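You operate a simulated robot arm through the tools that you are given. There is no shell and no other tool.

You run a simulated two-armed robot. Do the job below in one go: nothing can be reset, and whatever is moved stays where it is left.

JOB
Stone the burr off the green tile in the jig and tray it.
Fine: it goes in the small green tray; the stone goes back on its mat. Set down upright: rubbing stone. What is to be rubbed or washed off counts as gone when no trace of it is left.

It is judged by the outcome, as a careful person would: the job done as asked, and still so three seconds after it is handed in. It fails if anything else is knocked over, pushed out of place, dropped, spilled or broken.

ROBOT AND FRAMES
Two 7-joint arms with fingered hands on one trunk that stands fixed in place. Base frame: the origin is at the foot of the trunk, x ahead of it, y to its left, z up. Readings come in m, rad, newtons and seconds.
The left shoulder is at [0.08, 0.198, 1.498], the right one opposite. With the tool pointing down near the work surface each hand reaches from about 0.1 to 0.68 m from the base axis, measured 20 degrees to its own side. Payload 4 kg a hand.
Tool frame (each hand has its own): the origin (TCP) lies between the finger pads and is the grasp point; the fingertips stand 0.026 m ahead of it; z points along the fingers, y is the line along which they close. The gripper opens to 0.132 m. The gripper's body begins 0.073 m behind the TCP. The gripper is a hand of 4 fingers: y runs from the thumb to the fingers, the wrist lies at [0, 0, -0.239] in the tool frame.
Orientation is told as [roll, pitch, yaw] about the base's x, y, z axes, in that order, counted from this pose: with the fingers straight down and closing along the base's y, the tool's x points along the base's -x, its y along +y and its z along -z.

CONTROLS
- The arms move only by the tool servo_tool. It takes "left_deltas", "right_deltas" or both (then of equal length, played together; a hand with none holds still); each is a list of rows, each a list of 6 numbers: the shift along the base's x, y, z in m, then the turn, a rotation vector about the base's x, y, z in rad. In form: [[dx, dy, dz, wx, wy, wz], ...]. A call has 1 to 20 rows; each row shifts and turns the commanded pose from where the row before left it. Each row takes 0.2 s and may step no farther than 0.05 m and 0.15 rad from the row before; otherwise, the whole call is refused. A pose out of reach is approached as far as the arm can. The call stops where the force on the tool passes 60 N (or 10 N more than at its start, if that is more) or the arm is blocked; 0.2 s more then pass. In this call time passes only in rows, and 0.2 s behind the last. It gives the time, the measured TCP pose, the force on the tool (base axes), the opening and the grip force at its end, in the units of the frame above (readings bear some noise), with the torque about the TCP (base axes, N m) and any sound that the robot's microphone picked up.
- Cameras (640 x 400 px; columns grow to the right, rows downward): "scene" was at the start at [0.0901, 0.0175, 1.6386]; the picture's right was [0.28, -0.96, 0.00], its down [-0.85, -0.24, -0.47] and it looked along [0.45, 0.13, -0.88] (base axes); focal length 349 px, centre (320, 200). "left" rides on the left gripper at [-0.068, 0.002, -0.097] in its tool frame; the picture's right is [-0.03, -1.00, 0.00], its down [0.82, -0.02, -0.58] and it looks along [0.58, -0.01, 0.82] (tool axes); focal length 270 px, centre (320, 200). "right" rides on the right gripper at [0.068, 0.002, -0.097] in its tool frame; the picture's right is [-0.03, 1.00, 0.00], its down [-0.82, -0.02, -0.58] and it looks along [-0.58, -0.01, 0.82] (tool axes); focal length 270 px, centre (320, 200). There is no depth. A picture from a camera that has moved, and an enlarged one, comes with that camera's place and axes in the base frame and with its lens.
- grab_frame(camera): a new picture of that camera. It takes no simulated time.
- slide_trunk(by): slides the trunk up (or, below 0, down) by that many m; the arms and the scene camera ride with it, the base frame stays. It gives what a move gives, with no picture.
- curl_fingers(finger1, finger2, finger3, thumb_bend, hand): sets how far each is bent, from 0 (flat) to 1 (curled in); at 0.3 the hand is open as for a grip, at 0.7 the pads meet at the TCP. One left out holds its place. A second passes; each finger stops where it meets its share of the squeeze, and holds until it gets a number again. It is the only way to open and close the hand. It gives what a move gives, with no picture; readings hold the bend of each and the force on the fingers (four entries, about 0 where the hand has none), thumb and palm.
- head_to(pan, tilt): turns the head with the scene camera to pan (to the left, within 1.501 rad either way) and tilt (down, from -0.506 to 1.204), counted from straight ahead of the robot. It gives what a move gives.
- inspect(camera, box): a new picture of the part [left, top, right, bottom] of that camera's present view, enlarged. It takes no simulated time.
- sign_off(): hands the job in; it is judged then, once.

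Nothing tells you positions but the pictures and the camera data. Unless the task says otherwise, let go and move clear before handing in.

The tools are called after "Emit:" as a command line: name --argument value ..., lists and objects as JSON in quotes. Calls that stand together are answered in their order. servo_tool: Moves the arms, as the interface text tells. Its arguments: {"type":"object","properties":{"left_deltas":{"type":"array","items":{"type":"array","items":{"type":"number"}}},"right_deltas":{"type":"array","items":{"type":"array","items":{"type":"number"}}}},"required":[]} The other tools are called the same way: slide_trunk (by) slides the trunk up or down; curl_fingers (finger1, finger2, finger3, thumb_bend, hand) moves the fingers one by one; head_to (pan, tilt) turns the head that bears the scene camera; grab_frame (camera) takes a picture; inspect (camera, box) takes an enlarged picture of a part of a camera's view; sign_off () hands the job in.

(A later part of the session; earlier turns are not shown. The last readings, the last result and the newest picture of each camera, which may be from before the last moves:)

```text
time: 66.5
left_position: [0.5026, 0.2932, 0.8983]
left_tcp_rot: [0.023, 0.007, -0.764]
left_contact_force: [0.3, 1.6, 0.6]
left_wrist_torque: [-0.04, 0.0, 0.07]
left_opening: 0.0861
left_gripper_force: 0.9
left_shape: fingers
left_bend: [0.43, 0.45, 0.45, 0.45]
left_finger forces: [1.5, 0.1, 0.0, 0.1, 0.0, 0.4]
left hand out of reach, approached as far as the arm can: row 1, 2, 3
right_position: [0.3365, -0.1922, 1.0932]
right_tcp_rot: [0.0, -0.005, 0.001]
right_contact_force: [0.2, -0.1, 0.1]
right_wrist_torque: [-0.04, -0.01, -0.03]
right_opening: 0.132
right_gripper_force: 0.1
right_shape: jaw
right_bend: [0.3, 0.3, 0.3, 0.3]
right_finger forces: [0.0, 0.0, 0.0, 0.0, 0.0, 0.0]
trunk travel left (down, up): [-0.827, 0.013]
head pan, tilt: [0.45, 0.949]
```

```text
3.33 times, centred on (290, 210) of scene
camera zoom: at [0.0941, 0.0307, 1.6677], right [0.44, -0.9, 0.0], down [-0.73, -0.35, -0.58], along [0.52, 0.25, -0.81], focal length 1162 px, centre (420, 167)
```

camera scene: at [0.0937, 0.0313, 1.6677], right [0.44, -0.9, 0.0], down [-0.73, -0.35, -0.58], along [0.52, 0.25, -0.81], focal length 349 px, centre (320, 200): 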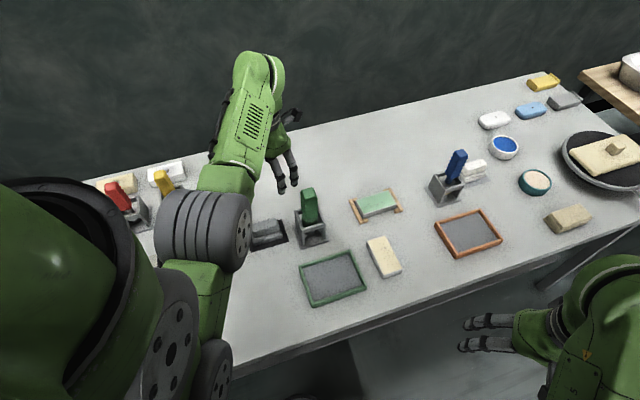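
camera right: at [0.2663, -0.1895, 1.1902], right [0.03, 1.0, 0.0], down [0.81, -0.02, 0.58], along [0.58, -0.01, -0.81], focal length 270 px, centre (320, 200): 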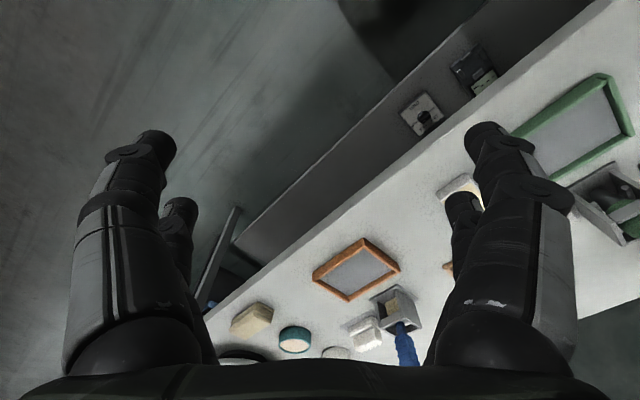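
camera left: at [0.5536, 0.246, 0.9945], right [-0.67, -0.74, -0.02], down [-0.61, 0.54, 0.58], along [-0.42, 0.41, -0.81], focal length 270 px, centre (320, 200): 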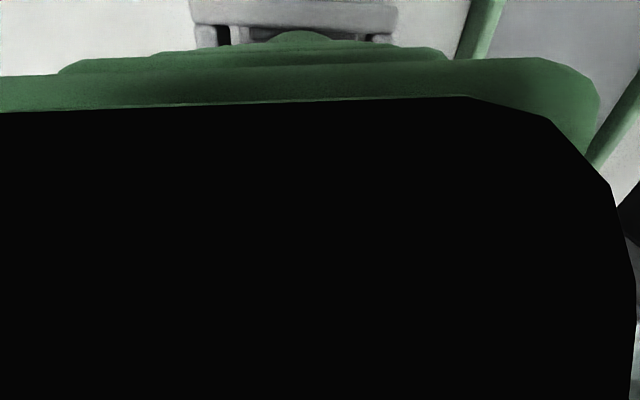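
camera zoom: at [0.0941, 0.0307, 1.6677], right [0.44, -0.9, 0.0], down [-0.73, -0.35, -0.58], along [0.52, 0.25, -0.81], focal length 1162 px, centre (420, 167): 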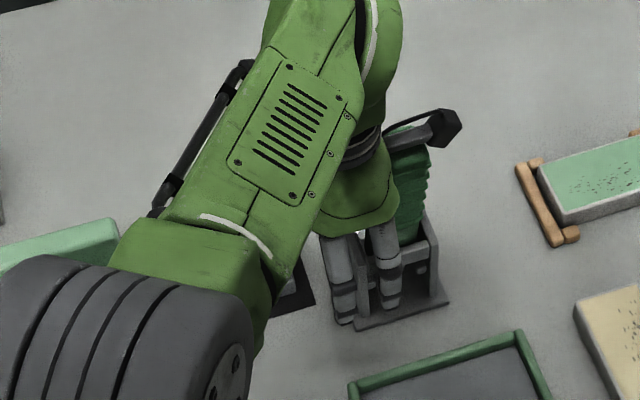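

The turn made the arm drift: the hand slid down next to the green brush and is lightly touching it, about 1.5 N on one finger. I'll back out carefully, going up while turning back in small steps, which should free the wrist limit.

Emit:
servo_tool --left_deltas '[[0, 0.002, 0.008, 0, 0, 0.04], [0, 0.002, 0.012, 0, 0, 0.04]]'

Emit:
grab_frame --camera "left"

Emit:
inspect --camera "scene" --box '[260, 160, 360, 250]'

```text
time: 67.1
left_position: [0.5027, 0.294, 0.9164]
left_tcp_rot: [0.001, -0.001, -0.708]
left_contact_force: [-0.3, 0.3, 0.3]
left_wrist_torque: [0.0, 0.0, -0.01]
left_opening: 0.0841
left_gripper_force: 1.0
left_shape: fingers
left_bend: [0.44, 0.45, 0.45, 0.45]
left_finger forces: [0.7, 0.0, 0.0, 0.0, 0.0, 0.1]
left hand out of reach, approached as far as the arm can: row 1
right_position: [0.3348, -0.192, 1.093]
right_tcp_rot: [-0.001, -0.006, 0.0]
right_contact_force: [-0.5, -1.2, 1.1]
right_wrist_torque: [-0.02, -0.04, 0.04]
right_opening: 0.1319
right_gripper_force: 0.0
right_shape: jaw
right_bend: [0.3, 0.3, 0.3, 0.3]
right_finger forces: [0.0, 0.0, 0.1, 0.0, 0.1, 0.0]
trunk travel left (down, up): [-0.827, 0.013]
head pan, tilt: [0.45, 0.949]
```

```text
taken
camera left: at [0.5566, 0.2521, 1.0139], right [-0.63, -0.78, 0.0], down [-0.63, 0.51, 0.58], along [-0.45, 0.36, -0.82], focal length 270 px, centre (320, 200)
```

left: 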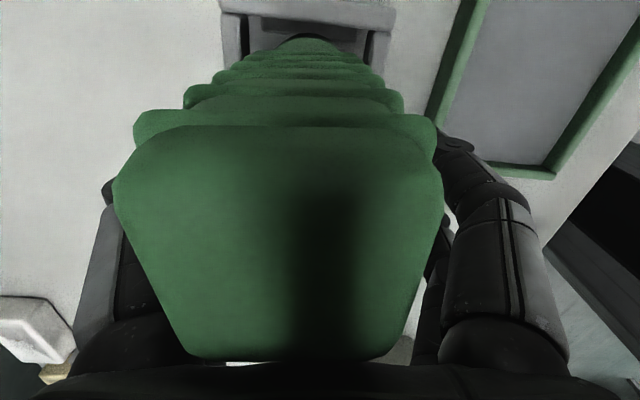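

```text
4.44 times, centred on (310, 205) of scene
camera zoom: at [0.0936, 0.0307, 1.6677], right [0.44, -0.9, 0.0], down [-0.73, -0.35, -0.58], along [0.52, 0.25, -0.81], focal length 1549 px, centre (364, 178)
```

zoom: 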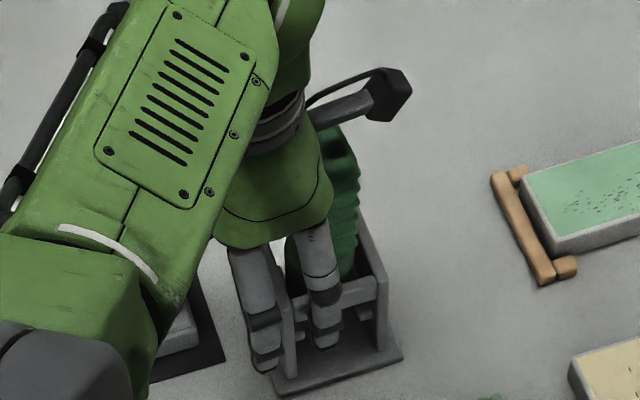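

The brush stands upright in its holder, between the open fingers and under the palm. Lifting straight up is the clean way out, so I'll do that with a slight untwist.

Emit:
servo_tool --left_deltas '[[0, 0, 0.012, 0, 0, 0.02], [0, 0, 0.012, 0, 0, 0.03], [0, 0, 0.012, 0, 0, 0.03]]'

Emit:
inspect --camera "scene" --box '[260, 160, 360, 250]'

```text
time: 67.9
left_position: [0.5013, 0.2945, 0.9531]
left_tcp_rot: [-0.002, -0.001, -0.627]
left_contact_force: [-0.2, -0.7, 0.4]
left_wrist_torque: [-0.01, -0.01, -0.02]
left_opening: 0.0832
left_gripper_force: 0.0
left_shape: fingers
left_bend: [0.45, 0.45, 0.45, 0.45]
left_finger forces: [0.1, 0.1, 0.0, 0.0, 0.0, 0.0]
right_position: [0.3346, -0.1925, 1.0938]
right_tcp_rot: [0.001, -0.006, 0.001]
right_contact_force: [-0.2, 0.8, 0.6]
right_wrist_torque: [-0.01, 0.0, 0.03]
right_opening: 0.132
right_gripper_force: 0.0
right_shape: jaw
right_bend: [0.3, 0.3, 0.3, 0.3]
right_finger forces: [0.0, 0.0, 0.0, 0.0, 0.1, 0.0]
trunk travel left (down, up): [-0.827, 0.013]
head pan, tilt: [0.45, 0.949]
```

```text
4.44 times, centred on (310, 205) of scene
camera zoom: at [0.0934, 0.0313, 1.6677], right [0.44, -0.9, 0.0], down [-0.73, -0.35, -0.58], along [0.52, 0.25, -0.81], focal length 1549 px, centre (364, 178)
```

zoom: 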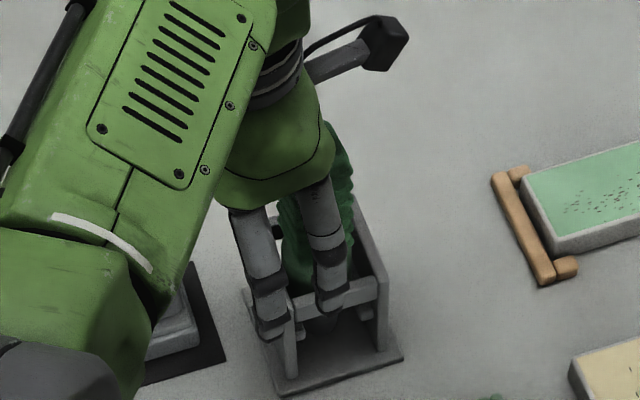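

Emit:
servo_tool --left_deltas '[[0, 0, 0.015, 0, 0, 0.035], [0, 0, 0.015, 0, 0, 0.035], [0, 0, 0.015, 0, 0, 0.035], [0, 0, 0.015, 0, 0, 0.035], [0, 0, 0.015, 0, 0, 0.035], [0, 0, 0.015, 0, 0, 0.035]]'

Emit:
grab_frame --camera "left"

Emit:
inspect --camera "scene" --box '[260, 160, 360, 250]'

```text
time: 69.3
left_position: [0.5024, 0.2941, 1.0436]
left_tcp_rot: [0.0, -0.001, -0.416]
left_contact_force: [0.4, -0.4, -0.2]
left_wrist_torque: [-0.02, 0.0, -0.02]
left_opening: 0.0831
left_gripper_force: 0.0
left_shape: fingers
left_bend: [0.45, 0.45, 0.45, 0.45]
left_finger forces: [0.0, 0.0, 0.1, 0.0, 0.0, 0.1]
right_position: [0.3346, -0.1928, 1.095]
right_tcp_rot: [-0.001, -0.008, 0.001]
right_contact_force: [0.4, -0.6, -0.9]
right_wrist_torque: [0.02, -0.01, 0.02]
right_opening: 0.1321
right_gripper_force: 0.0
right_shape: jaw
right_bend: [0.3, 0.3, 0.3, 0.3]
right_finger forces: [0.0, 0.0, 0.0, 0.0, 0.0, 0.1]
trunk travel left (down, up): [-0.827, 0.013]
head pan, tilt: [0.45, 0.949]
```

```text
taken
camera left: at [0.5665, 0.2689, 1.1399], right [-0.38, -0.92, 0.0], down [-0.76, 0.31, 0.58], along [-0.53, 0.22, -0.82], focal length 270 px, centre (320, 200)
```

left: 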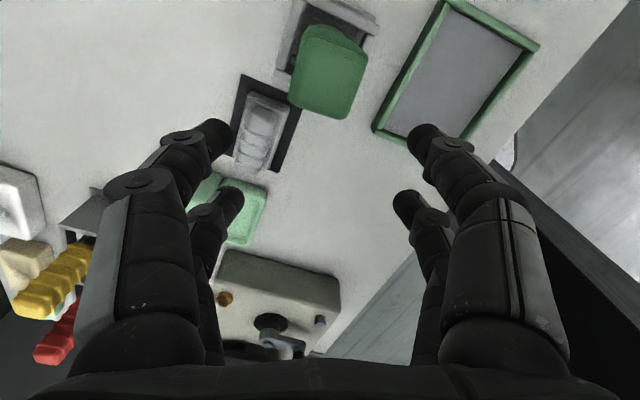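

```text
4.44 times, centred on (310, 205) of scene
camera zoom: at [0.0935, 0.0314, 1.6677], right [0.44, -0.9, 0.0], down [-0.73, -0.35, -0.58], along [0.52, 0.25, -0.81], focal length 1549 px, centre (364, 178)
```

zoom: 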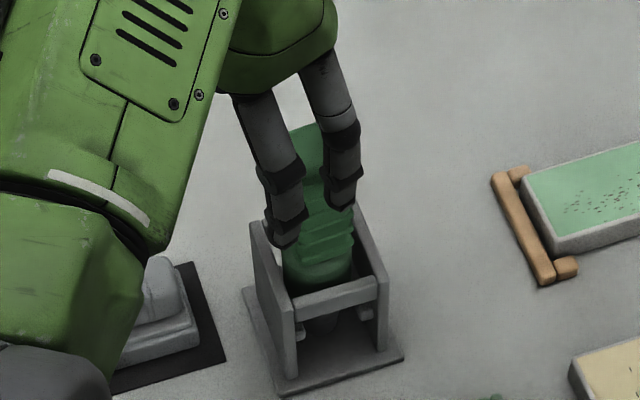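

The hand is clear and the brush is still standing in its holder. I'll turn to neutral, move over beside the stone, and check later against the first pictures that the brush and holder haven't shifted.

Emit:
servo_tool --left_deltas '[[0, 0, 0.005, 0, 0, 0.14], [0, 0.01, 0.005, 0, 0, 0.14], [-0.005, 0.025, 0, 0, 0, 0.136], [-0.009, 0.025, 0, 0, 0, 0], [-0.009, 0.025, 0, 0, 0, 0], [-0.007, 0.015, 0, 0, 0, 0]]'

Emit:
head_to --pan 0.15 --tilt 0.949

Emit:
grab_frame --camera "scene"

Emit:
inspect --camera "scene" --box '[165, 180, 325, 320]'

Emit:
grab_frame --camera "left"

```text
time: 70.7
left_position: [0.4726, 0.3941, 1.0533]
left_tcp_rot: [0.0, -0.001, -0.001]
left_contact_force: [0.1, 0.7, -0.8]
left_wrist_torque: [0.01, -0.04, 0.03]
left_opening: 0.083
left_gripper_force: 0.0
left_shape: fingers
left_bend: [0.45, 0.45, 0.45, 0.45]
left_finger forces: [0.0, 0.0, 0.0, 0.0, 0.0, 0.1]
right_position: [0.3351, -0.1904, 1.0925]
right_tcp_rot: [0.0, -0.005, 0.0]
right_contact_force: [-0.3, -0.4, 0.1]
right_wrist_torque: [0.0, -0.03, 0.05]
right_opening: 0.132
right_gripper_force: 0.1
right_shape: jaw
right_bend: [0.3, 0.3, 0.3, 0.3]
right_finger forces: [0.0, 0.1, 0.0, 0.0, 0.0, 0.0]
trunk travel left (down, up): [-0.827, 0.013]
head pan, tilt: [0.45, 0.949]
```

```text
time: 71.5
left_position: [0.4712, 0.3941, 1.0521]
left_tcp_rot: [-0.001, -0.002, 0.0]
left_contact_force: [0.5, 0.5, 0.4]
left_wrist_torque: [0.01, 0.03, 0.01]
left_opening: 0.0834
left_gripper_force: 0.1
left_shape: fingers
left_bend: [0.45, 0.45, 0.45, 0.45]
left_finger forces: [0.1, 0.0, 0.0, 0.0, 0.1, 0.1]
right_position: [0.3352, -0.1915, 1.093]
right_tcp_rot: [0.001, -0.005, -0.002]
right_contact_force: [-0.4, 0.9, -0.4]
right_wrist_torque: [0.01, 0.02, 0.0]
right_opening: 0.1318
right_gripper_force: 0.1
right_shape: jaw
right_bend: [0.3, 0.3, 0.3, 0.3]
right_finger forces: [0.0, 0.1, 0.0, 0.1, 0.0, 0.0]
trunk travel left (down, up): [-0.827, 0.013]
head pan, tilt: [0.15, 0.949]
```

```text
taken
camera scene: at [0.1001, 0.0108, 1.6677], right [0.15, -0.99, 0.0], down [-0.8, -0.12, -0.58], along [0.58, 0.09, -0.81], focal length 349 px, centre (320, 200)
```

scene: 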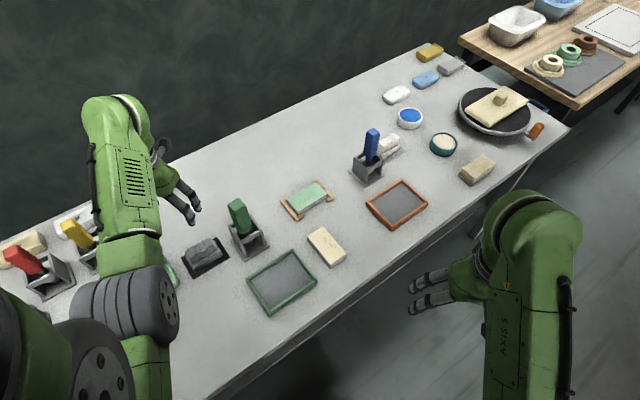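

```text
2.86 times, centred on (245, 250) of scene
camera zoom: at [0.1001, 0.0108, 1.6677], right [0.15, -0.99, 0.0], down [-0.8, -0.12, -0.58], along [0.58, 0.09, -0.81], focal length 996 px, centre (534, 57)
```

zoom: 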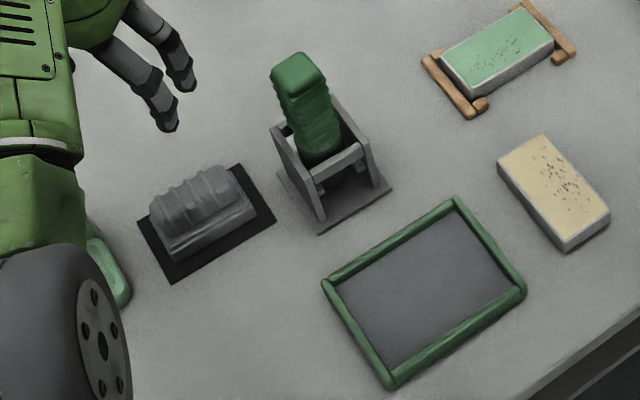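

```text
taken
camera left: at [0.5413, 0.3967, 1.1493], right [0.02, -1.0, 0.0], down [-0.82, -0.02, 0.58], along [-0.58, -0.01, -0.82], focal length 270 px, centre (320, 200)
```

left: 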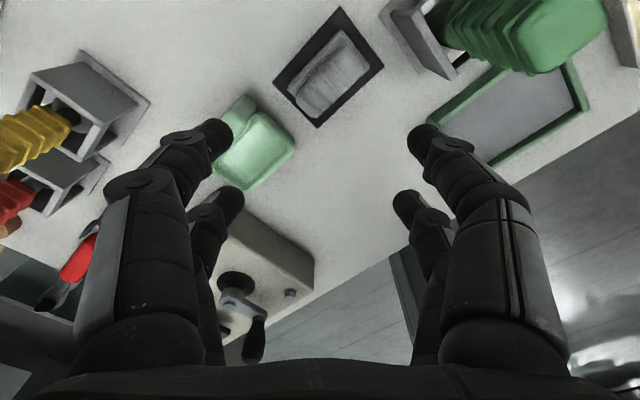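

I'll match the original trunk height so the picture can be compared directly with the early one.

Emit:
slide_trunk --by -0.02

Emit:
inspect --camera "scene" --box '[165, 180, 325, 320]'

Emit:
inspect --camera "scene" --box '[170, 190, 270, 280]'

```text
time: 72.1
left_position: [0.4729, 0.3935, 1.0328]
left_tcp_rot: [0.001, -0.001, 0.0]
left_contact_force: [-0.4, 0.6, -0.4]
left_wrist_torque: [0.01, 0.03, 0.04]
left_opening: 0.0833
left_gripper_force: 0.1
left_shape: fingers
left_bend: [0.45, 0.45, 0.45, 0.45]
left_finger forces: [0.0, 0.0, 0.1, 0.1, 0.1, 0.1]
right_position: [0.335, -0.1912, 1.0735]
right_tcp_rot: [-0.001, -0.004, 0.001]
right_contact_force: [0.6, 0.0, 0.6]
right_wrist_torque: [0.0, -0.01, -0.01]
right_opening: 0.132
right_gripper_force: 0.1
right_shape: jaw
right_bend: [0.3, 0.3, 0.3, 0.3]
right_finger forces: [0.1, 0.0, 0.0, 0.0, 0.1, 0.0]
trunk travel left (down, up): [-0.807, 0.033]
head pan, tilt: [0.15, 0.949]
```

```text
2.86 times, centred on (245, 250) of scene
camera zoom: at [0.1006, 0.0108, 1.6476], right [0.15, -0.99, 0.0], down [-0.8, -0.12, -0.58], along [0.58, 0.09, -0.81], focal length 996 px, centre (534, 57)
```

zoom: 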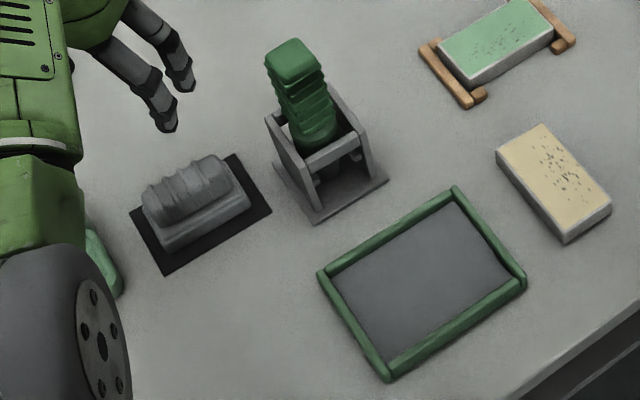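

```text
4.44 times, centred on (220, 235) of scene
camera zoom: at [0.1006, 0.0108, 1.6476], right [0.15, -0.99, 0.0], down [-0.8, -0.12, -0.58], along [0.58, 0.09, -0.81], focal length 1549 px, centre (764, 44)
```

zoom: 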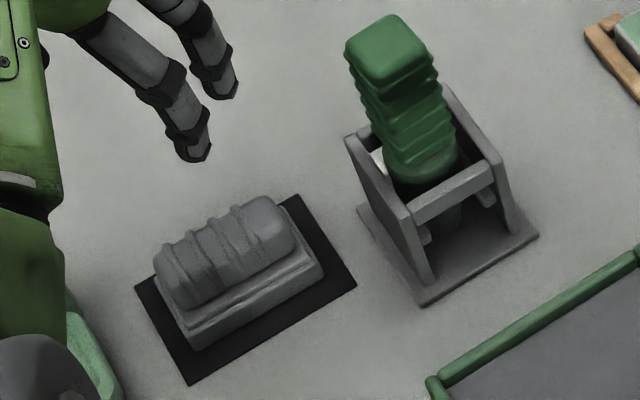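

Brush and holder match the early picture to within a couple of pixels, so nothing there has shifted. Next I'll measure the stone from the hand camera.

Emit:
inspect --camera "left" --box '[260, 0, 400, 140]'

```text
2.86 times, centred on (330, 70) of left
camera zoom: at [0.5415, 0.3968, 1.1292], right [0.02, -1.0, 0.0], down [-0.82, -0.02, 0.58], along [-0.58, -0.01, -0.82], focal length 772 px, centre (291, 571)
```

zoom: 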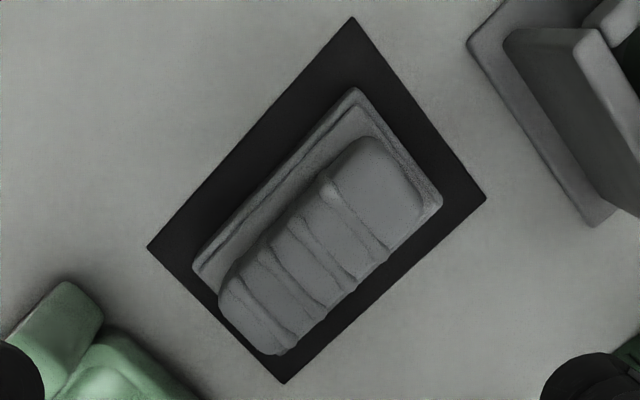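

The stone's handle is centred near (0.477, 0.385), with its top at z≈0.855 and its long axis at 135°. The wrist allows more turn the lower the hand hangs, so I'll raise the trunk fully and descend over the stone while turning gradually.

Emit:
slide_trunk --by 0.033

Emit:
servo_tool --left_deltas '[[0.001, -0.002, -0.027, 0, 0, -0.06], [0.001, -0.002, -0.027, 0, 0, -0.06], [0.001, -0.002, -0.027, 0, 0, -0.06], [0.001, -0.001, -0.027, 0, 0, -0.06], [0, 0, -0.027, 0, 0, -0.06]]'

Emit:
servo_tool --left_deltas '[[0, 0, -0.01, 0, 0, -0.05], [0, 0, -0.01, 0, 0, -0.05]]'

Emit:
grab_frame --camera "left"

```text
time: 72.9
left_position: [0.4715, 0.3938, 1.0648]
left_tcp_rot: [0.0, -0.003, 0.0]
left_contact_force: [-0.9, -0.1, 0.6]
left_wrist_torque: [0.01, 0.02, -0.02]
left_opening: 0.0834
left_gripper_force: 0.0
left_shape: fingers
left_bend: [0.45, 0.45, 0.45, 0.45]
left_finger forces: [0.0, 0.0, 0.1, 0.0, 0.0, 0.0]
right_position: [0.3331, -0.1912, 1.1069]
right_tcp_rot: [0.0, -0.007, 0.0]
right_contact_force: [0.5, -0.8, 1.2]
right_wrist_torque: [0.04, 0.0, -0.03]
right_opening: 0.1319
right_gripper_force: 0.0
right_shape: jaw
right_bend: [0.3, 0.3, 0.3, 0.3]
right_finger forces: [0.0, 0.0, 0.1, 0.0, 0.0, 0.0]
trunk travel left (down, up): [-0.84, 0.0]
head pan, tilt: [0.15, 0.949]
```

```text
time: 74.1
left_position: [0.4763, 0.3858, 0.9295]
left_tcp_rot: [0.0, -0.002, -0.304]
left_contact_force: [0.0, -0.2, -0.3]
left_wrist_torque: [0.01, 0.01, -0.02]
left_opening: 0.0833
left_gripper_force: 0.0
left_shape: fingers
left_bend: [0.45, 0.45, 0.45, 0.45]
left_finger forces: [0.1, 0.1, 0.1, 0.0, 0.0, 0.1]
right_position: [0.3349, -0.191, 1.1062]
right_tcp_rot: [0.0, -0.004, 0.0]
right_contact_force: [0.1, 0.2, -0.3]
right_wrist_torque: [-0.02, -0.04, 0.0]
right_opening: 0.1319
right_gripper_force: 0.1
right_shape: jaw
right_bend: [0.3, 0.3, 0.3, 0.3]
right_finger forces: [0.1, 0.0, 0.0, 0.0, 0.0, 0.0]
trunk travel left (down, up): [-0.84, 0.0]
head pan, tilt: [0.15, 0.949]
```

```text
time: 74.7
left_position: [0.4766, 0.3875, 0.9098]
left_tcp_rot: [0.0, -0.001, -0.403]
left_contact_force: [-0.2, 0.0, -0.7]
left_wrist_torque: [0.03, 0.01, 0.0]
left_opening: 0.0836
left_gripper_force: 0.1
left_shape: fingers
left_bend: [0.45, 0.45, 0.45, 0.45]
left_finger forces: [0.0, 0.1, 0.2, 0.0, 0.0, 0.1]
right_position: [0.335, -0.1904, 1.1061]
right_tcp_rot: [0.001, -0.005, 0.0]
right_contact_force: [0.4, -0.8, 0.2]
right_wrist_torque: [0.01, -0.03, 0.0]
right_opening: 0.1319
right_gripper_force: 0.0
right_shape: jaw
right_bend: [0.3, 0.3, 0.3, 0.3]
right_finger forces: [0.0, 0.0, 0.1, 0.0, 0.0, 0.0]
trunk travel left (down, up): [-0.84, 0.0]
head pan, tilt: [0.15, 0.949]
```

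```text
taken
camera left: at [0.5407, 0.3632, 1.0065], right [-0.37, -0.93, 0.0], down [-0.76, 0.3, 0.58], along [-0.54, 0.21, -0.82], focal length 270 px, centre (320, 200)
```

left: 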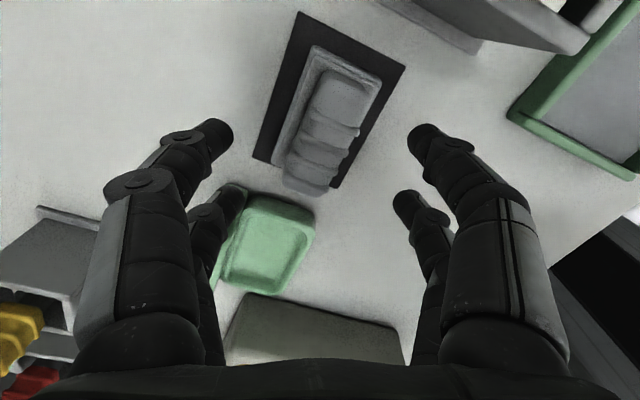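

Emit:
servo_tool --left_deltas '[[0, 0, -0.005, 0, 0, -0.05], [0, 0, -0.005, 0, 0, -0.05]]'

Emit:
servo_tool --left_deltas '[[0, 0, -0.003, 0, 0, -0.04]]'

Emit:
servo_tool --left_deltas '[[0, 0, 0, 0, 0, -0.03]]'

```text
time: 75.3
left_position: [0.4767, 0.387, 0.8995]
left_tcp_rot: [0.0, 0.0, -0.502]
left_contact_force: [-0.4, -0.5, 0.0]
left_wrist_torque: [0.01, 0.0, 0.01]
left_opening: 0.0833
left_gripper_force: 0.0
left_shape: fingers
left_bend: [0.45, 0.45, 0.45, 0.45]
left_finger forces: [0.0, 0.0, 0.0, 0.0, 0.0, 0.0]
right_position: [0.3367, -0.1918, 1.1057]
right_tcp_rot: [0.001, -0.006, 0.0]
right_contact_force: [0.7, 0.2, 0.5]
right_wrist_torque: [0.03, -0.03, -0.01]
right_opening: 0.1319
right_gripper_force: 0.0
right_shape: jaw
right_bend: [0.3, 0.3, 0.3, 0.3]
right_finger forces: [0.0, 0.1, 0.0, 0.1, 0.1, 0.1]
trunk travel left (down, up): [-0.84, 0.0]
head pan, tilt: [0.15, 0.949]
```

```text
time: 75.7
left_position: [0.4761, 0.3871, 0.8978]
left_tcp_rot: [0.003, 0.0, -0.539]
left_contact_force: [-0.4, -0.3, 0.6]
left_wrist_torque: [-0.05, 0.06, -0.01]
left_opening: 0.0837
left_gripper_force: 0.1
left_shape: fingers
left_bend: [0.45, 0.45, 0.45, 0.45]
left_finger forces: [0.1, 0.0, 0.1, 0.1, 0.0, 0.0]
right_position: [0.3349, -0.1916, 1.1063]
right_tcp_rot: [0.0, -0.006, 0.001]
right_contact_force: [0.1, 0.3, -1.2]
right_wrist_torque: [0.01, 0.02, -0.01]
right_opening: 0.1318
right_gripper_force: 0.0
right_shape: jaw
right_bend: [0.3, 0.3, 0.3, 0.3]
right_finger forces: [0.0, 0.0, 0.0, 0.0, 0.0, 0.1]
trunk travel left (down, up): [-0.84, 0.0]
head pan, tilt: [0.15, 0.949]
```

```text
time: 76.1
left_position: [0.4799, 0.3777, 0.8923]
left_tcp_rot: [0.005, 0.002, -0.566]
left_contact_force: [0.5, -0.2, -0.9]
left_wrist_torque: [-0.01, 0.0, -0.01]
left_opening: 0.0831
left_gripper_force: 0.0
left_shape: fingers
left_bend: [0.45, 0.45, 0.45, 0.45]
left_finger forces: [0.1, 0.1, 0.0, 0.0, 0.0, 0.0]
left hand out of reach, approached as far as the arm can: row 1
right_position: [0.3341, -0.1928, 1.1053]
right_tcp_rot: [0.0, -0.005, -0.001]
right_contact_force: [-0.6, -0.8, 0.2]
right_wrist_torque: [0.01, 0.0, -0.04]
right_opening: 0.1319
right_gripper_force: 0.0
right_shape: jaw
right_bend: [0.3, 0.3, 0.3, 0.3]
right_finger forces: [0.1, 0.0, 0.0, 0.1, 0.0, 0.0]
trunk travel left (down, up): [-0.84, 0.0]
head pan, tilt: [0.15, 0.949]
```

The wrist allows about -32° over the stone, 13° short of its handle line. That's workable: as the fingers close, the handle should swing into line with them on its mat. I'll ease back to -0.53 rad, centre over the handle and look.

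Emit:
servo_tool --left_deltas '[[-0.002, 0.005, 0.002, 0, 0, 0.03], [-0.001, 0.003, 0.002, 0, 0, 0.006]]'

Emit:
grab_frame --camera "left"

Emit:
inspect --camera "left" --box '[230, 0, 410, 220]'

```text
time: 76.7
left_position: [0.4764, 0.3859, 0.897]
left_tcp_rot: [0.0, -0.002, -0.534]
left_contact_force: [0.7, 0.2, 0.5]
left_wrist_torque: [0.03, 0.01, 0.02]
left_opening: 0.0833
left_gripper_force: 0.1
left_shape: fingers
left_bend: [0.45, 0.45, 0.45, 0.45]
left_finger forces: [0.0, 0.0, 0.0, 0.1, 0.1, 0.0]
right_position: [0.336, -0.1907, 1.106]
right_tcp_rot: [0.0, -0.005, 0.0]
right_contact_force: [-0.1, 0.2, 0.5]
right_wrist_torque: [-0.03, 0.0, 0.02]
right_opening: 0.1318
right_gripper_force: 0.1
right_shape: jaw
right_bend: [0.3, 0.3, 0.3, 0.3]
right_finger forces: [0.0, 0.0, 0.1, 0.1, 0.1, 0.1]
trunk travel left (down, up): [-0.84, 0.0]
head pan, tilt: [0.15, 0.949]
```

```text
taken
camera left: at [0.5373, 0.3538, 0.9932], right [-0.49, -0.87, 0.0], down [-0.71, 0.4, 0.58], along [-0.5, 0.28, -0.82], focal length 270 px, centre (320, 200)
```

left: 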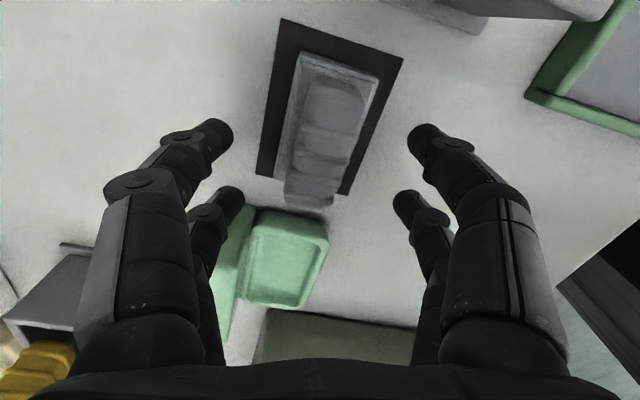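

```text
1.82 times, centred on (320, 110) of left
camera zoom: at [0.5373, 0.3538, 0.9932], right [-0.49, -0.87, 0.0], down [-0.71, 0.4, 0.58], along [-0.5, 0.28, -0.82], focal length 491 px, centre (320, 364)
```

zoom: 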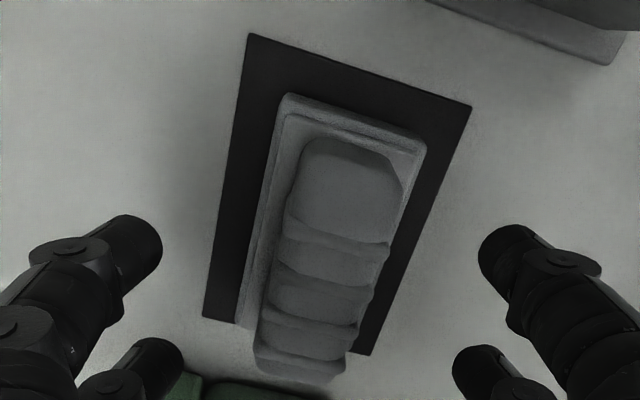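

Centred over the handle. I'll descend to the handle's grip height, with the fingertips just above the stone's base ledge.

Emit:
servo_tool --left_deltas '[[0.004, -0.0025, -0.01, 0, 0, 0], [0, 0, -0.01, 0, 0, 0], [0, 0, -0.01, 0, 0, 0], [0, 0, -0.006, 0, 0, 0]]'

Emit:
grab_frame --camera "left"

Emit:
inspect --camera "scene" --box '[150, 180, 270, 290]'

```text
time: 77.7
left_position: [0.481, 0.3835, 0.8606]
left_tcp_rot: [0.001, -0.001, -0.534]
left_contact_force: [0.3, 0.3, 0.1]
left_wrist_torque: [0.0, 0.01, -0.01]
left_opening: 0.0834
left_gripper_force: 0.2
left_shape: fingers
left_bend: [0.45, 0.45, 0.45, 0.45]
left_finger forces: [0.0, 0.0, 0.1, 0.0, 0.1, 0.0]
right_position: [0.336, -0.1912, 1.1061]
right_tcp_rot: [0.001, -0.005, 0.001]
right_contact_force: [0.4, 0.0, -0.5]
right_wrist_torque: [0.01, -0.01, 0.0]
right_opening: 0.1318
right_gripper_force: 0.0
right_shape: jaw
right_bend: [0.3, 0.3, 0.3, 0.3]
right_finger forces: [0.0, 0.0, 0.0, 0.0, 0.1, 0.0]
trunk travel left (down, up): [-0.84, 0.0]
head pan, tilt: [0.15, 0.949]
```

```text
taken
camera left: at [0.5414, 0.351, 0.9575], right [-0.49, -0.87, 0.0], down [-0.71, 0.4, 0.58], along [-0.5, 0.28, -0.82], focal length 270 px, centre (320, 200)
```

left: 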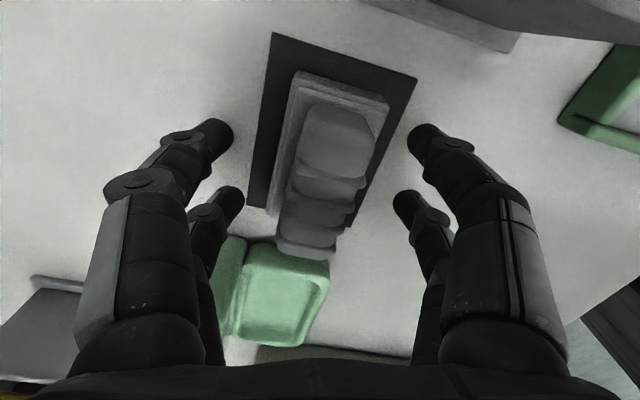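

```text
3.64 times, centred on (210, 235) of scene
camera zoom: at [0.1003, 0.0107, 1.6806], right [0.15, -0.99, 0.0], down [-0.8, -0.12, -0.58], along [0.58, 0.09, -0.81], focal length 1268 px, centre (720, 73)
```

zoom: 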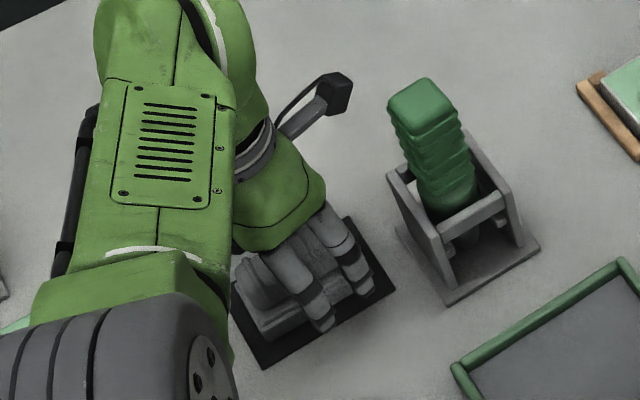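

Fingers straddle the handle. Closing.

Emit:
curl_fingers --hand "left" --finger1 0.7 --finger2 0.7 --finger3 0.7 --thumb_bend 0.7

Emit:
grab_frame --camera "left"

Emit:
inspect --camera "scene" --box '[150, 180, 270, 290]'

```text
time: 78.7
left_position: [0.4808, 0.383, 0.8603]
left_tcp_rot: [-0.001, -0.001, -0.534]
left_contact_force: [0.1, -0.2, 0.5]
left_wrist_torque: [0.03, -0.01, -0.01]
left_opening: 0.0262
left_gripper_force: 13.2
left_shape: fingers
left_bend: [0.62, 0.6, 0.64, 0.65]
left_finger forces: [6.4, 7.0, 4.3, 0.0, 9.0, 0.1]
right_position: [0.3349, -0.1917, 1.1064]
right_tcp_rot: [0.0, -0.004, 0.0]
right_contact_force: [1.2, 0.2, 0.7]
right_wrist_torque: [-0.01, -0.03, -0.04]
right_opening: 0.1319
right_gripper_force: 0.0
right_shape: jaw
right_bend: [0.3, 0.3, 0.3, 0.3]
right_finger forces: [0.1, 0.0, 0.1, 0.1, 0.0, 0.1]
trunk travel left (down, up): [-0.84, 0.0]
head pan, tilt: [0.15, 0.949]
```

```text
taken
camera left: at [0.5413, 0.351, 0.9572], right [-0.49, -0.87, 0.0], down [-0.71, 0.4, 0.58], along [-0.5, 0.28, -0.82], focal length 270 px, centre (320, 200)
```

left: 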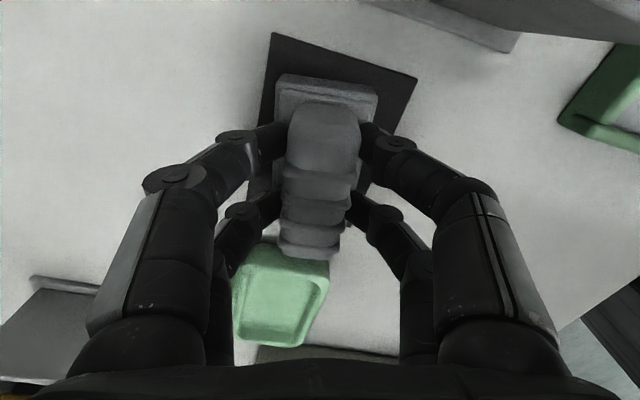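

```text
3.64 times, centred on (210, 235) of scene
camera zoom: at [0.1005, 0.011, 1.6806], right [0.15, -0.99, 0.0], down [-0.8, -0.12, -0.58], along [0.58, 0.09, -0.81], focal length 1268 px, centre (720, 73)
```

zoom: 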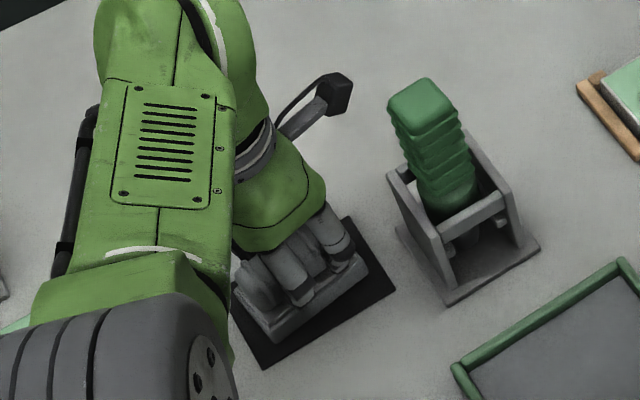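

The stone swung into line and is gripped, with the handle centred and 13 N of squeeze. I'll lift it a little and check it hangs straight.

Emit:
servo_tool --left_deltas '[[0, 0, 0.01, 0, 0, 0.01], [0, 0, 0.01, 0, 0, 0.01], [0, 0, 0.01, 0, 0, 0.02]]'

Emit:
grab_frame --camera "left"

Emit:
inspect --camera "scene" --box '[150, 180, 270, 290]'

```text
time: 79.5
left_position: [0.4811, 0.382, 0.8901]
left_tcp_rot: [0.001, 0.0, -0.495]
left_contact_force: [1.2, -0.1, -2.6]
left_wrist_torque: [-0.01, 0.0, -0.02]
left_opening: 0.0266
left_gripper_force: 13.6
left_shape: fingers
left_bend: [0.62, 0.6, 0.64, 0.65]
left_finger forces: [6.5, 6.9, 4.2, 0.0, 8.9, 0.1]
right_position: [0.3354, -0.1912, 1.1065]
right_tcp_rot: [-0.001, -0.006, 0.0]
right_contact_force: [0.3, -0.6, -0.3]
right_wrist_torque: [0.02, 0.04, 0.01]
right_opening: 0.132
right_gripper_force: 0.0
right_shape: jaw
right_bend: [0.3, 0.3, 0.3, 0.3]
right_finger forces: [0.0, 0.1, 0.0, 0.0, 0.1, 0.1]
trunk travel left (down, up): [-0.84, 0.0]
head pan, tilt: [0.15, 0.949]
```

```text
taken
camera left: at [0.5423, 0.3534, 0.9874], right [-0.45, -0.89, 0.0], down [-0.73, 0.37, 0.58], along [-0.51, 0.26, -0.82], focal length 270 px, centre (320, 200)
```

left: 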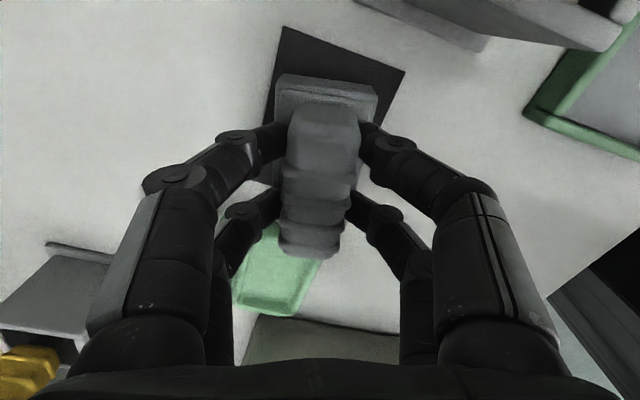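

```text
3.64 times, centred on (210, 235) of scene
camera zoom: at [0.1004, 0.0109, 1.6806], right [0.15, -0.99, 0.0], down [-0.8, -0.12, -0.58], along [0.58, 0.09, -0.81], focal length 1268 px, centre (720, 73)
```

zoom: 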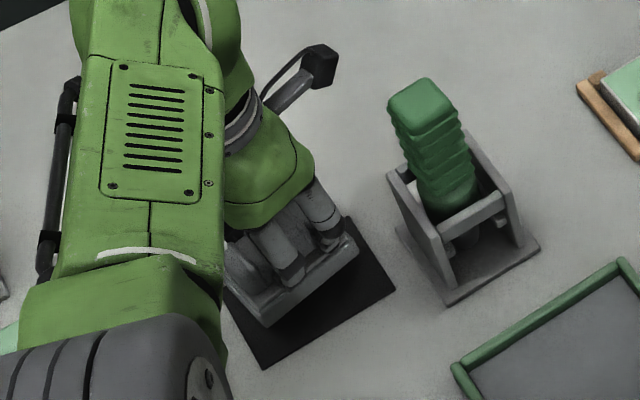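

The stone is hanging straight (2.6 N). I'll raise it and turn to neutral, then move it outward on the far side of the brush over empty table. After that I'll lower the trunk in stages so the jig is comfortably within reach.

Emit:
servo_tool --left_deltas '[[0, 0, 0.0275, 0, 0, 0.12], [0, 0.002, 0.0275, 0, 0, 0.125], [0, 0.003, 0.0275, 0, 0, 0.125], [0, 0.005, 0.0275, 0, 0, 0.125], [0.033, 0.012, 0, 0, 0, 0], [0.033, 0.012, 0, 0, 0, 0], [0.033, 0.012, 0, 0, 0, 0]]'

Emit:
grab_frame --camera "scene"

Emit:
grab_frame --camera "left"

```text
time: 81.1
left_position: [0.5815, 0.4286, 0.9995]
left_tcp_rot: [-0.001, 0.002, -0.002]
left_contact_force: [-0.3, 0.3, -3.0]
left_wrist_torque: [0.03, 0.02, 0.0]
left_opening: 0.0264
left_gripper_force: 13.3
left_shape: fingers
left_bend: [0.62, 0.6, 0.64, 0.65]
left_finger forces: [6.5, 6.8, 4.4, 0.0, 8.7, 0.1]
right_position: [0.3367, -0.1913, 1.1054]
right_tcp_rot: [0.0, -0.008, 0.0]
right_contact_force: [0.7, 1.0, 0.8]
right_wrist_torque: [-0.04, 0.01, -0.01]
right_opening: 0.1317
right_gripper_force: 0.2
right_shape: jaw
right_bend: [0.3, 0.3, 0.3, 0.3]
right_finger forces: [0.0, 0.1, 0.0, 0.0, 0.0, 0.0]
trunk travel left (down, up): [-0.84, 0.0]
head pan, tilt: [0.15, 0.949]
```

```text
taken
camera scene: at [0.1025, 0.0117, 1.6804], right [0.15, -0.99, 0.0], down [-0.8, -0.12, -0.58], along [0.57, 0.09, -0.81], focal length 349 px, centre (320, 200)
```

scene: 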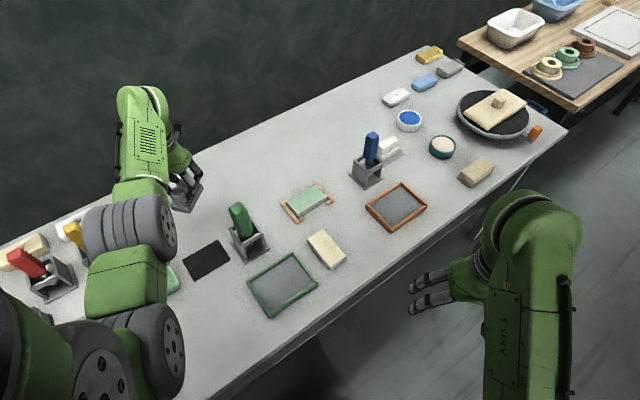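

```text
taken
camera left: at [0.6507, 0.4321, 1.0956], right [0.03, -1.0, 0.0], down [-0.81, -0.02, 0.58], along [-0.58, -0.02, -0.82], focal length 270 px, centre (320, 200)
```

left: 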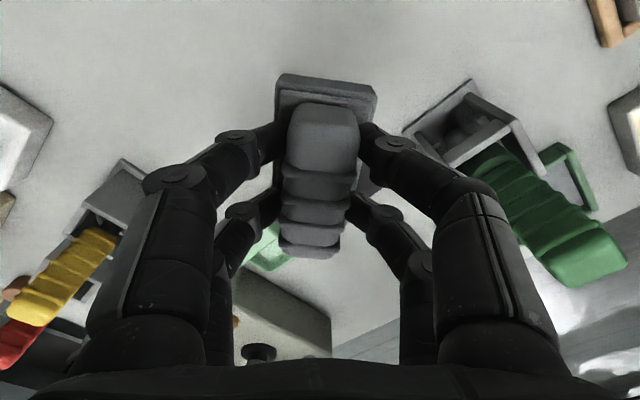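

All free. Now the trunk comes down in steps, with the left hand lifted back each time.

Emit:
slide_trunk --by -0.07

Emit:
servo_tool --left_deltas '[[0.005, -0.005, 0.03, 0, 0, 0], [0.005, -0.005, 0.03, 0, 0, 0]]'

Emit:
slide_trunk --by -0.07

Emit:
servo_tool --left_deltas '[[0.01, -0.015, 0.03, 0, 0, 0], [0.01, -0.015, 0.03, 0, 0, 0]]'

Emit:
slide_trunk --by -0.07

Emit:
servo_tool --left_deltas '[[0.01, -0.015, 0.03, 0, 0, 0], [0.01, -0.015, 0.03, 0, 0, 0]]'

Emit:
grab_frame --camera "scene"

```text
time: 82.2
left_position: [0.5803, 0.4292, 0.9307]
left_tcp_rot: [0.0, -0.002, 0.0]
left_contact_force: [-0.6, -1.0, -2.4]
left_wrist_torque: [0.0, 0.0, 0.02]
left_opening: 0.0264
left_gripper_force: 13.1
left_shape: fingers
left_bend: [0.62, 0.6, 0.64, 0.65]
left_finger forces: [6.5, 6.7, 4.5, 0.0, 8.7, 0.0]
right_position: [0.3357, -0.1923, 1.0356]
right_tcp_rot: [0.0, -0.008, -0.001]
right_contact_force: [-0.8, -0.1, 0.5]
right_wrist_torque: [0.01, 0.0, 0.01]
right_opening: 0.1321
right_gripper_force: 0.0
right_shape: jaw
right_bend: [0.3, 0.3, 0.3, 0.3]
right_finger forces: [0.0, 0.1, 0.1, 0.1, 0.0, 0.1]
trunk travel left (down, up): [-0.77, 0.07]
head pan, tilt: [0.15, 0.949]
```

```text
time: 82.8
left_position: [0.5905, 0.4184, 0.9917]
left_tcp_rot: [0.0, 0.003, 0.0]
left_contact_force: [-0.5, -0.4, -2.8]
left_wrist_torque: [-0.02, 0.0, -0.03]
left_opening: 0.0262
left_gripper_force: 13.2
left_shape: fingers
left_bend: [0.62, 0.6, 0.64, 0.65]
left_finger forces: [6.4, 6.7, 4.5, 0.0, 8.7, 0.0]
right_position: [0.335, -0.1911, 1.0363]
right_tcp_rot: [0.0, -0.007, 0.001]
right_contact_force: [-0.4, -0.4, 0.2]
right_wrist_torque: [0.05, 0.03, 0.0]
right_opening: 0.1317
right_gripper_force: 0.1
right_shape: jaw
right_bend: [0.3, 0.3, 0.3, 0.3]
right_finger forces: [0.0, 0.0, 0.0, 0.0, 0.0, 0.0]
trunk travel left (down, up): [-0.77, 0.07]
head pan, tilt: [0.15, 0.949]
```

```text
time: 83.9
left_position: [0.5915, 0.4193, 0.9206]
left_tcp_rot: [-0.001, -0.002, -0.002]
left_contact_force: [-0.1, 0.3, -1.5]
left_wrist_torque: [0.01, -0.03, 0.0]
left_opening: 0.0262
left_gripper_force: 13.3
left_shape: fingers
left_bend: [0.62, 0.6, 0.64, 0.65]
left_finger forces: [6.5, 6.7, 4.4, 0.0, 8.7, 0.0]
right_position: [0.3348, -0.1919, 0.9663]
right_tcp_rot: [0.0, -0.004, 0.0]
right_contact_force: [0.6, -0.9, -0.1]
right_wrist_torque: [-0.03, 0.04, 0.01]
right_opening: 0.1317
right_gripper_force: 0.0
right_shape: jaw
right_bend: [0.3, 0.3, 0.3, 0.3]
right_finger forces: [0.1, 0.1, 0.0, 0.0, 0.0, 0.0]
trunk travel left (down, up): [-0.7, 0.14]
head pan, tilt: [0.15, 0.949]
```

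```text
time: 84.5
left_position: [0.6118, 0.3881, 0.981]
left_tcp_rot: [0.002, -0.003, -0.001]
left_contact_force: [0.0, -0.2, -1.9]
left_wrist_torque: [-0.02, 0.0, 0.03]
left_opening: 0.0264
left_gripper_force: 13.1
left_shape: fingers
left_bend: [0.62, 0.6, 0.64, 0.65]
left_finger forces: [6.5, 6.7, 4.6, 0.1, 8.7, 0.0]
right_position: [0.3351, -0.1923, 0.9661]
right_tcp_rot: [-0.002, -0.004, 0.0]
right_contact_force: [-0.8, -0.3, 0.2]
right_wrist_torque: [0.0, 0.0, -0.02]
right_opening: 0.132
right_gripper_force: 0.0
right_shape: jaw
right_bend: [0.3, 0.3, 0.3, 0.3]
right_finger forces: [0.0, 0.0, 0.1, 0.0, 0.0, 0.0]
trunk travel left (down, up): [-0.7, 0.14]
head pan, tilt: [0.15, 0.949]
```

```text
time: 85.5
left_position: [0.61, 0.3888, 0.9103]
left_tcp_rot: [0.001, -0.002, -0.001]
left_contact_force: [0.7, 0.6, -2.4]
left_wrist_torque: [0.0, 0.0, 0.01]
left_opening: 0.0261
left_gripper_force: 13.0
left_shape: fingers
left_bend: [0.62, 0.6, 0.64, 0.65]
left_finger forces: [6.5, 6.7, 4.7, 0.0, 8.6, 0.0]
right_position: [0.3345, -0.1907, 0.8951]
right_tcp_rot: [-0.001, -0.006, -0.001]
right_contact_force: [0.0, 0.0, -0.6]
right_wrist_torque: [-0.01, -0.02, 0.01]
right_opening: 0.1319
right_gripper_force: 0.1
right_shape: jaw
right_bend: [0.3, 0.3, 0.3, 0.3]
right_finger forces: [0.1, 0.0, 0.0, 0.1, 0.0, 0.0]
trunk travel left (down, up): [-0.63, 0.21]
head pan, tilt: [0.15, 0.949]
```

```text
time: 86.1
left_position: [0.6304, 0.3576, 0.9702]
left_tcp_rot: [-0.002, 0.001, 0.0]
left_contact_force: [1.0, 0.3, -2.6]
left_wrist_torque: [-0.02, -0.01, -0.01]
left_opening: 0.0263
left_gripper_force: 13.3
left_shape: fingers
left_bend: [0.62, 0.6, 0.64, 0.65]
left_finger forces: [6.5, 6.8, 4.7, 0.0, 8.5, 0.0]
right_position: [0.3351, -0.1922, 0.8954]
right_tcp_rot: [0.0, -0.006, 0.0]
right_contact_force: [-0.2, -0.4, 0.3]
right_wrist_torque: [0.02, -0.03, -0.01]
right_opening: 0.1319
right_gripper_force: 0.1
right_shape: jaw
right_bend: [0.3, 0.3, 0.3, 0.3]
right_finger forces: [0.0, 0.1, 0.0, 0.0, 0.0, 0.1]
trunk travel left (down, up): [-0.63, 0.21]
head pan, tilt: [0.15, 0.949]
```

```text
taken
camera scene: at [0.1005, 0.0096, 1.4705], right [0.15, -0.99, 0.0], down [-0.8, -0.12, -0.58], along [0.58, 0.09, -0.81], focal length 349 px, centre (320, 200)
```

scene: 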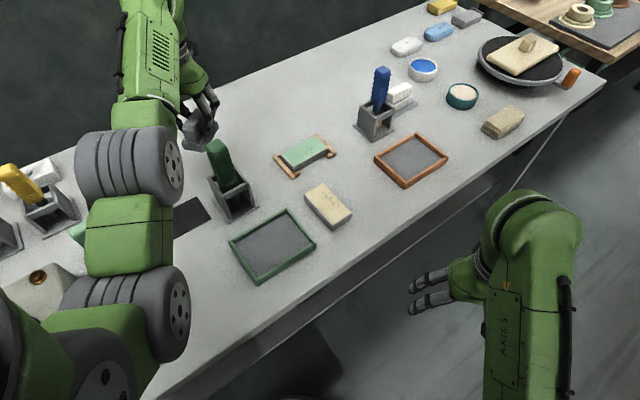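

Everything tracks freely. One more trunk step, then on to the jig at a safe height, turning to -45° so the stone lies along the tile.

Emit:
slide_trunk --by -0.08

Emit:
servo_tool --left_deltas '[[0.006, -0.012, 0.02, 0, 0, -0.05], [0.006, -0.015, 0.02, 0, 0, -0.1], [0.007, -0.025, 0.0, 0, 0, -0.1], [0.01, -0.03, 0, 0, 0, -0.1]]'

Emit:
servo_tool --left_deltas '[[0.01, -0.03, 0, 0, 0, -0.1], [0.008, -0.03, 0, 0, 0, -0.1], [0.007, -0.03, 0, 0, 0, -0.1], [0.005, -0.025, 0, 0, 0, -0.08]]'

Emit:
grab_frame --camera "left"

Emit:
grab_frame --camera "scene"

```text
time: 87.3
left_position: [0.6311, 0.3593, 0.8907]
left_tcp_rot: [-0.001, -0.002, 0.0]
left_contact_force: [-1.0, -0.3, -1.6]
left_wrist_torque: [-0.01, 0.02, -0.03]
left_opening: 0.0263
left_gripper_force: 12.8
left_shape: fingers
left_bend: [0.62, 0.6, 0.64, 0.65]
left_finger forces: [6.5, 6.7, 4.6, 0.1, 8.5, 0.0]
right_position: [0.3355, -0.1913, 0.8155]
right_tcp_rot: [0.002, -0.004, 0.001]
right_contact_force: [0.1, -0.6, 0.6]
right_wrist_torque: [0.0, 0.01, -0.02]
right_opening: 0.1318
right_gripper_force: 0.1
right_shape: jaw
right_bend: [0.3, 0.3, 0.3, 0.3]
right_finger forces: [0.0, 0.0, 0.1, 0.1, 0.1, 0.1]
trunk travel left (down, up): [-0.55, 0.29]
head pan, tilt: [0.15, 0.949]
```

```text
time: 88.3
left_position: [0.662, 0.2747, 0.9306]
left_tcp_rot: [0.002, 0.0, -0.351]
left_contact_force: [0.2, -1.2, -3.4]
left_wrist_torque: [0.0, 0.02, 0.0]
left_opening: 0.0265
left_gripper_force: 13.4
left_shape: fingers
left_bend: [0.62, 0.6, 0.64, 0.65]
left_finger forces: [6.6, 6.6, 4.7, 0.0, 8.6, 0.0]
right_position: [0.3353, -0.191, 0.814]
right_tcp_rot: [0.0, -0.006, 0.0]
right_contact_force: [0.7, -0.3, 0.0]
right_wrist_torque: [0.01, 0.02, -0.01]
right_opening: 0.1321
right_gripper_force: 0.1
right_shape: jaw
right_bend: [0.3, 0.3, 0.3, 0.3]
right_finger forces: [0.1, 0.0, 0.0, 0.0, 0.0, 0.0]
trunk travel left (down, up): [-0.55, 0.29]
head pan, tilt: [0.15, 0.949]
```

```text
time: 89.3
left_position: [0.7019, 0.1537, 0.9251]
left_tcp_rot: [0.002, 0.0, -0.728]
left_contact_force: [0.4, -0.9, -2.3]
left_wrist_torque: [-0.03, -0.05, -0.01]
left_opening: 0.0261
left_gripper_force: 13.6
left_shape: fingers
left_bend: [0.62, 0.6, 0.64, 0.65]
left_finger forces: [6.5, 6.7, 4.6, 0.0, 8.5, 0.1]
left hand out of reach, approached as far as the arm can: row 3, 4
right_position: [0.335, -0.1913, 0.815]
right_tcp_rot: [0.001, -0.005, 0.0]
right_contact_force: [0.8, 0.5, 0.5]
right_wrist_torque: [0.03, 0.02, 0.0]
right_opening: 0.1319
right_gripper_force: 0.0
right_shape: jaw
right_bend: [0.3, 0.3, 0.3, 0.3]
right_finger forces: [0.0, 0.0, 0.1, 0.1, 0.1, 0.0]
trunk travel left (down, up): [-0.55, 0.29]
head pan, tilt: [0.15, 0.949]
```

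```text
taken
camera left: at [0.7545, 0.1109, 1.0213], right [-0.65, -0.76, 0.0], down [-0.62, 0.53, 0.58], along [-0.44, 0.37, -0.82], focal length 270 px, centre (320, 200)
```

left: 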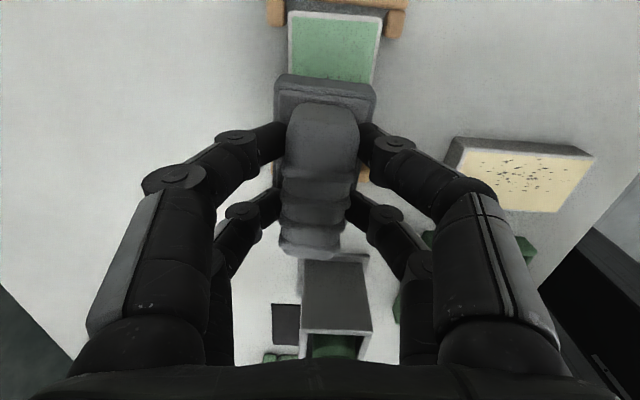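

```text
taken
camera scene: at [0.1011, 0.0094, 1.3905], right [0.15, -0.99, 0.0], down [-0.8, -0.12, -0.58], along [0.57, 0.09, -0.81], focal length 349 px, centre (320, 200)
```

scene: 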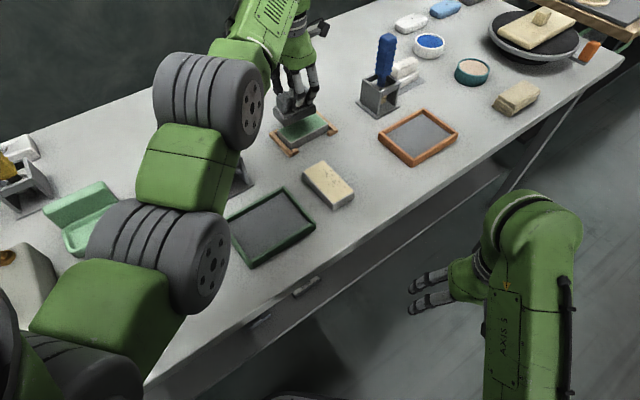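

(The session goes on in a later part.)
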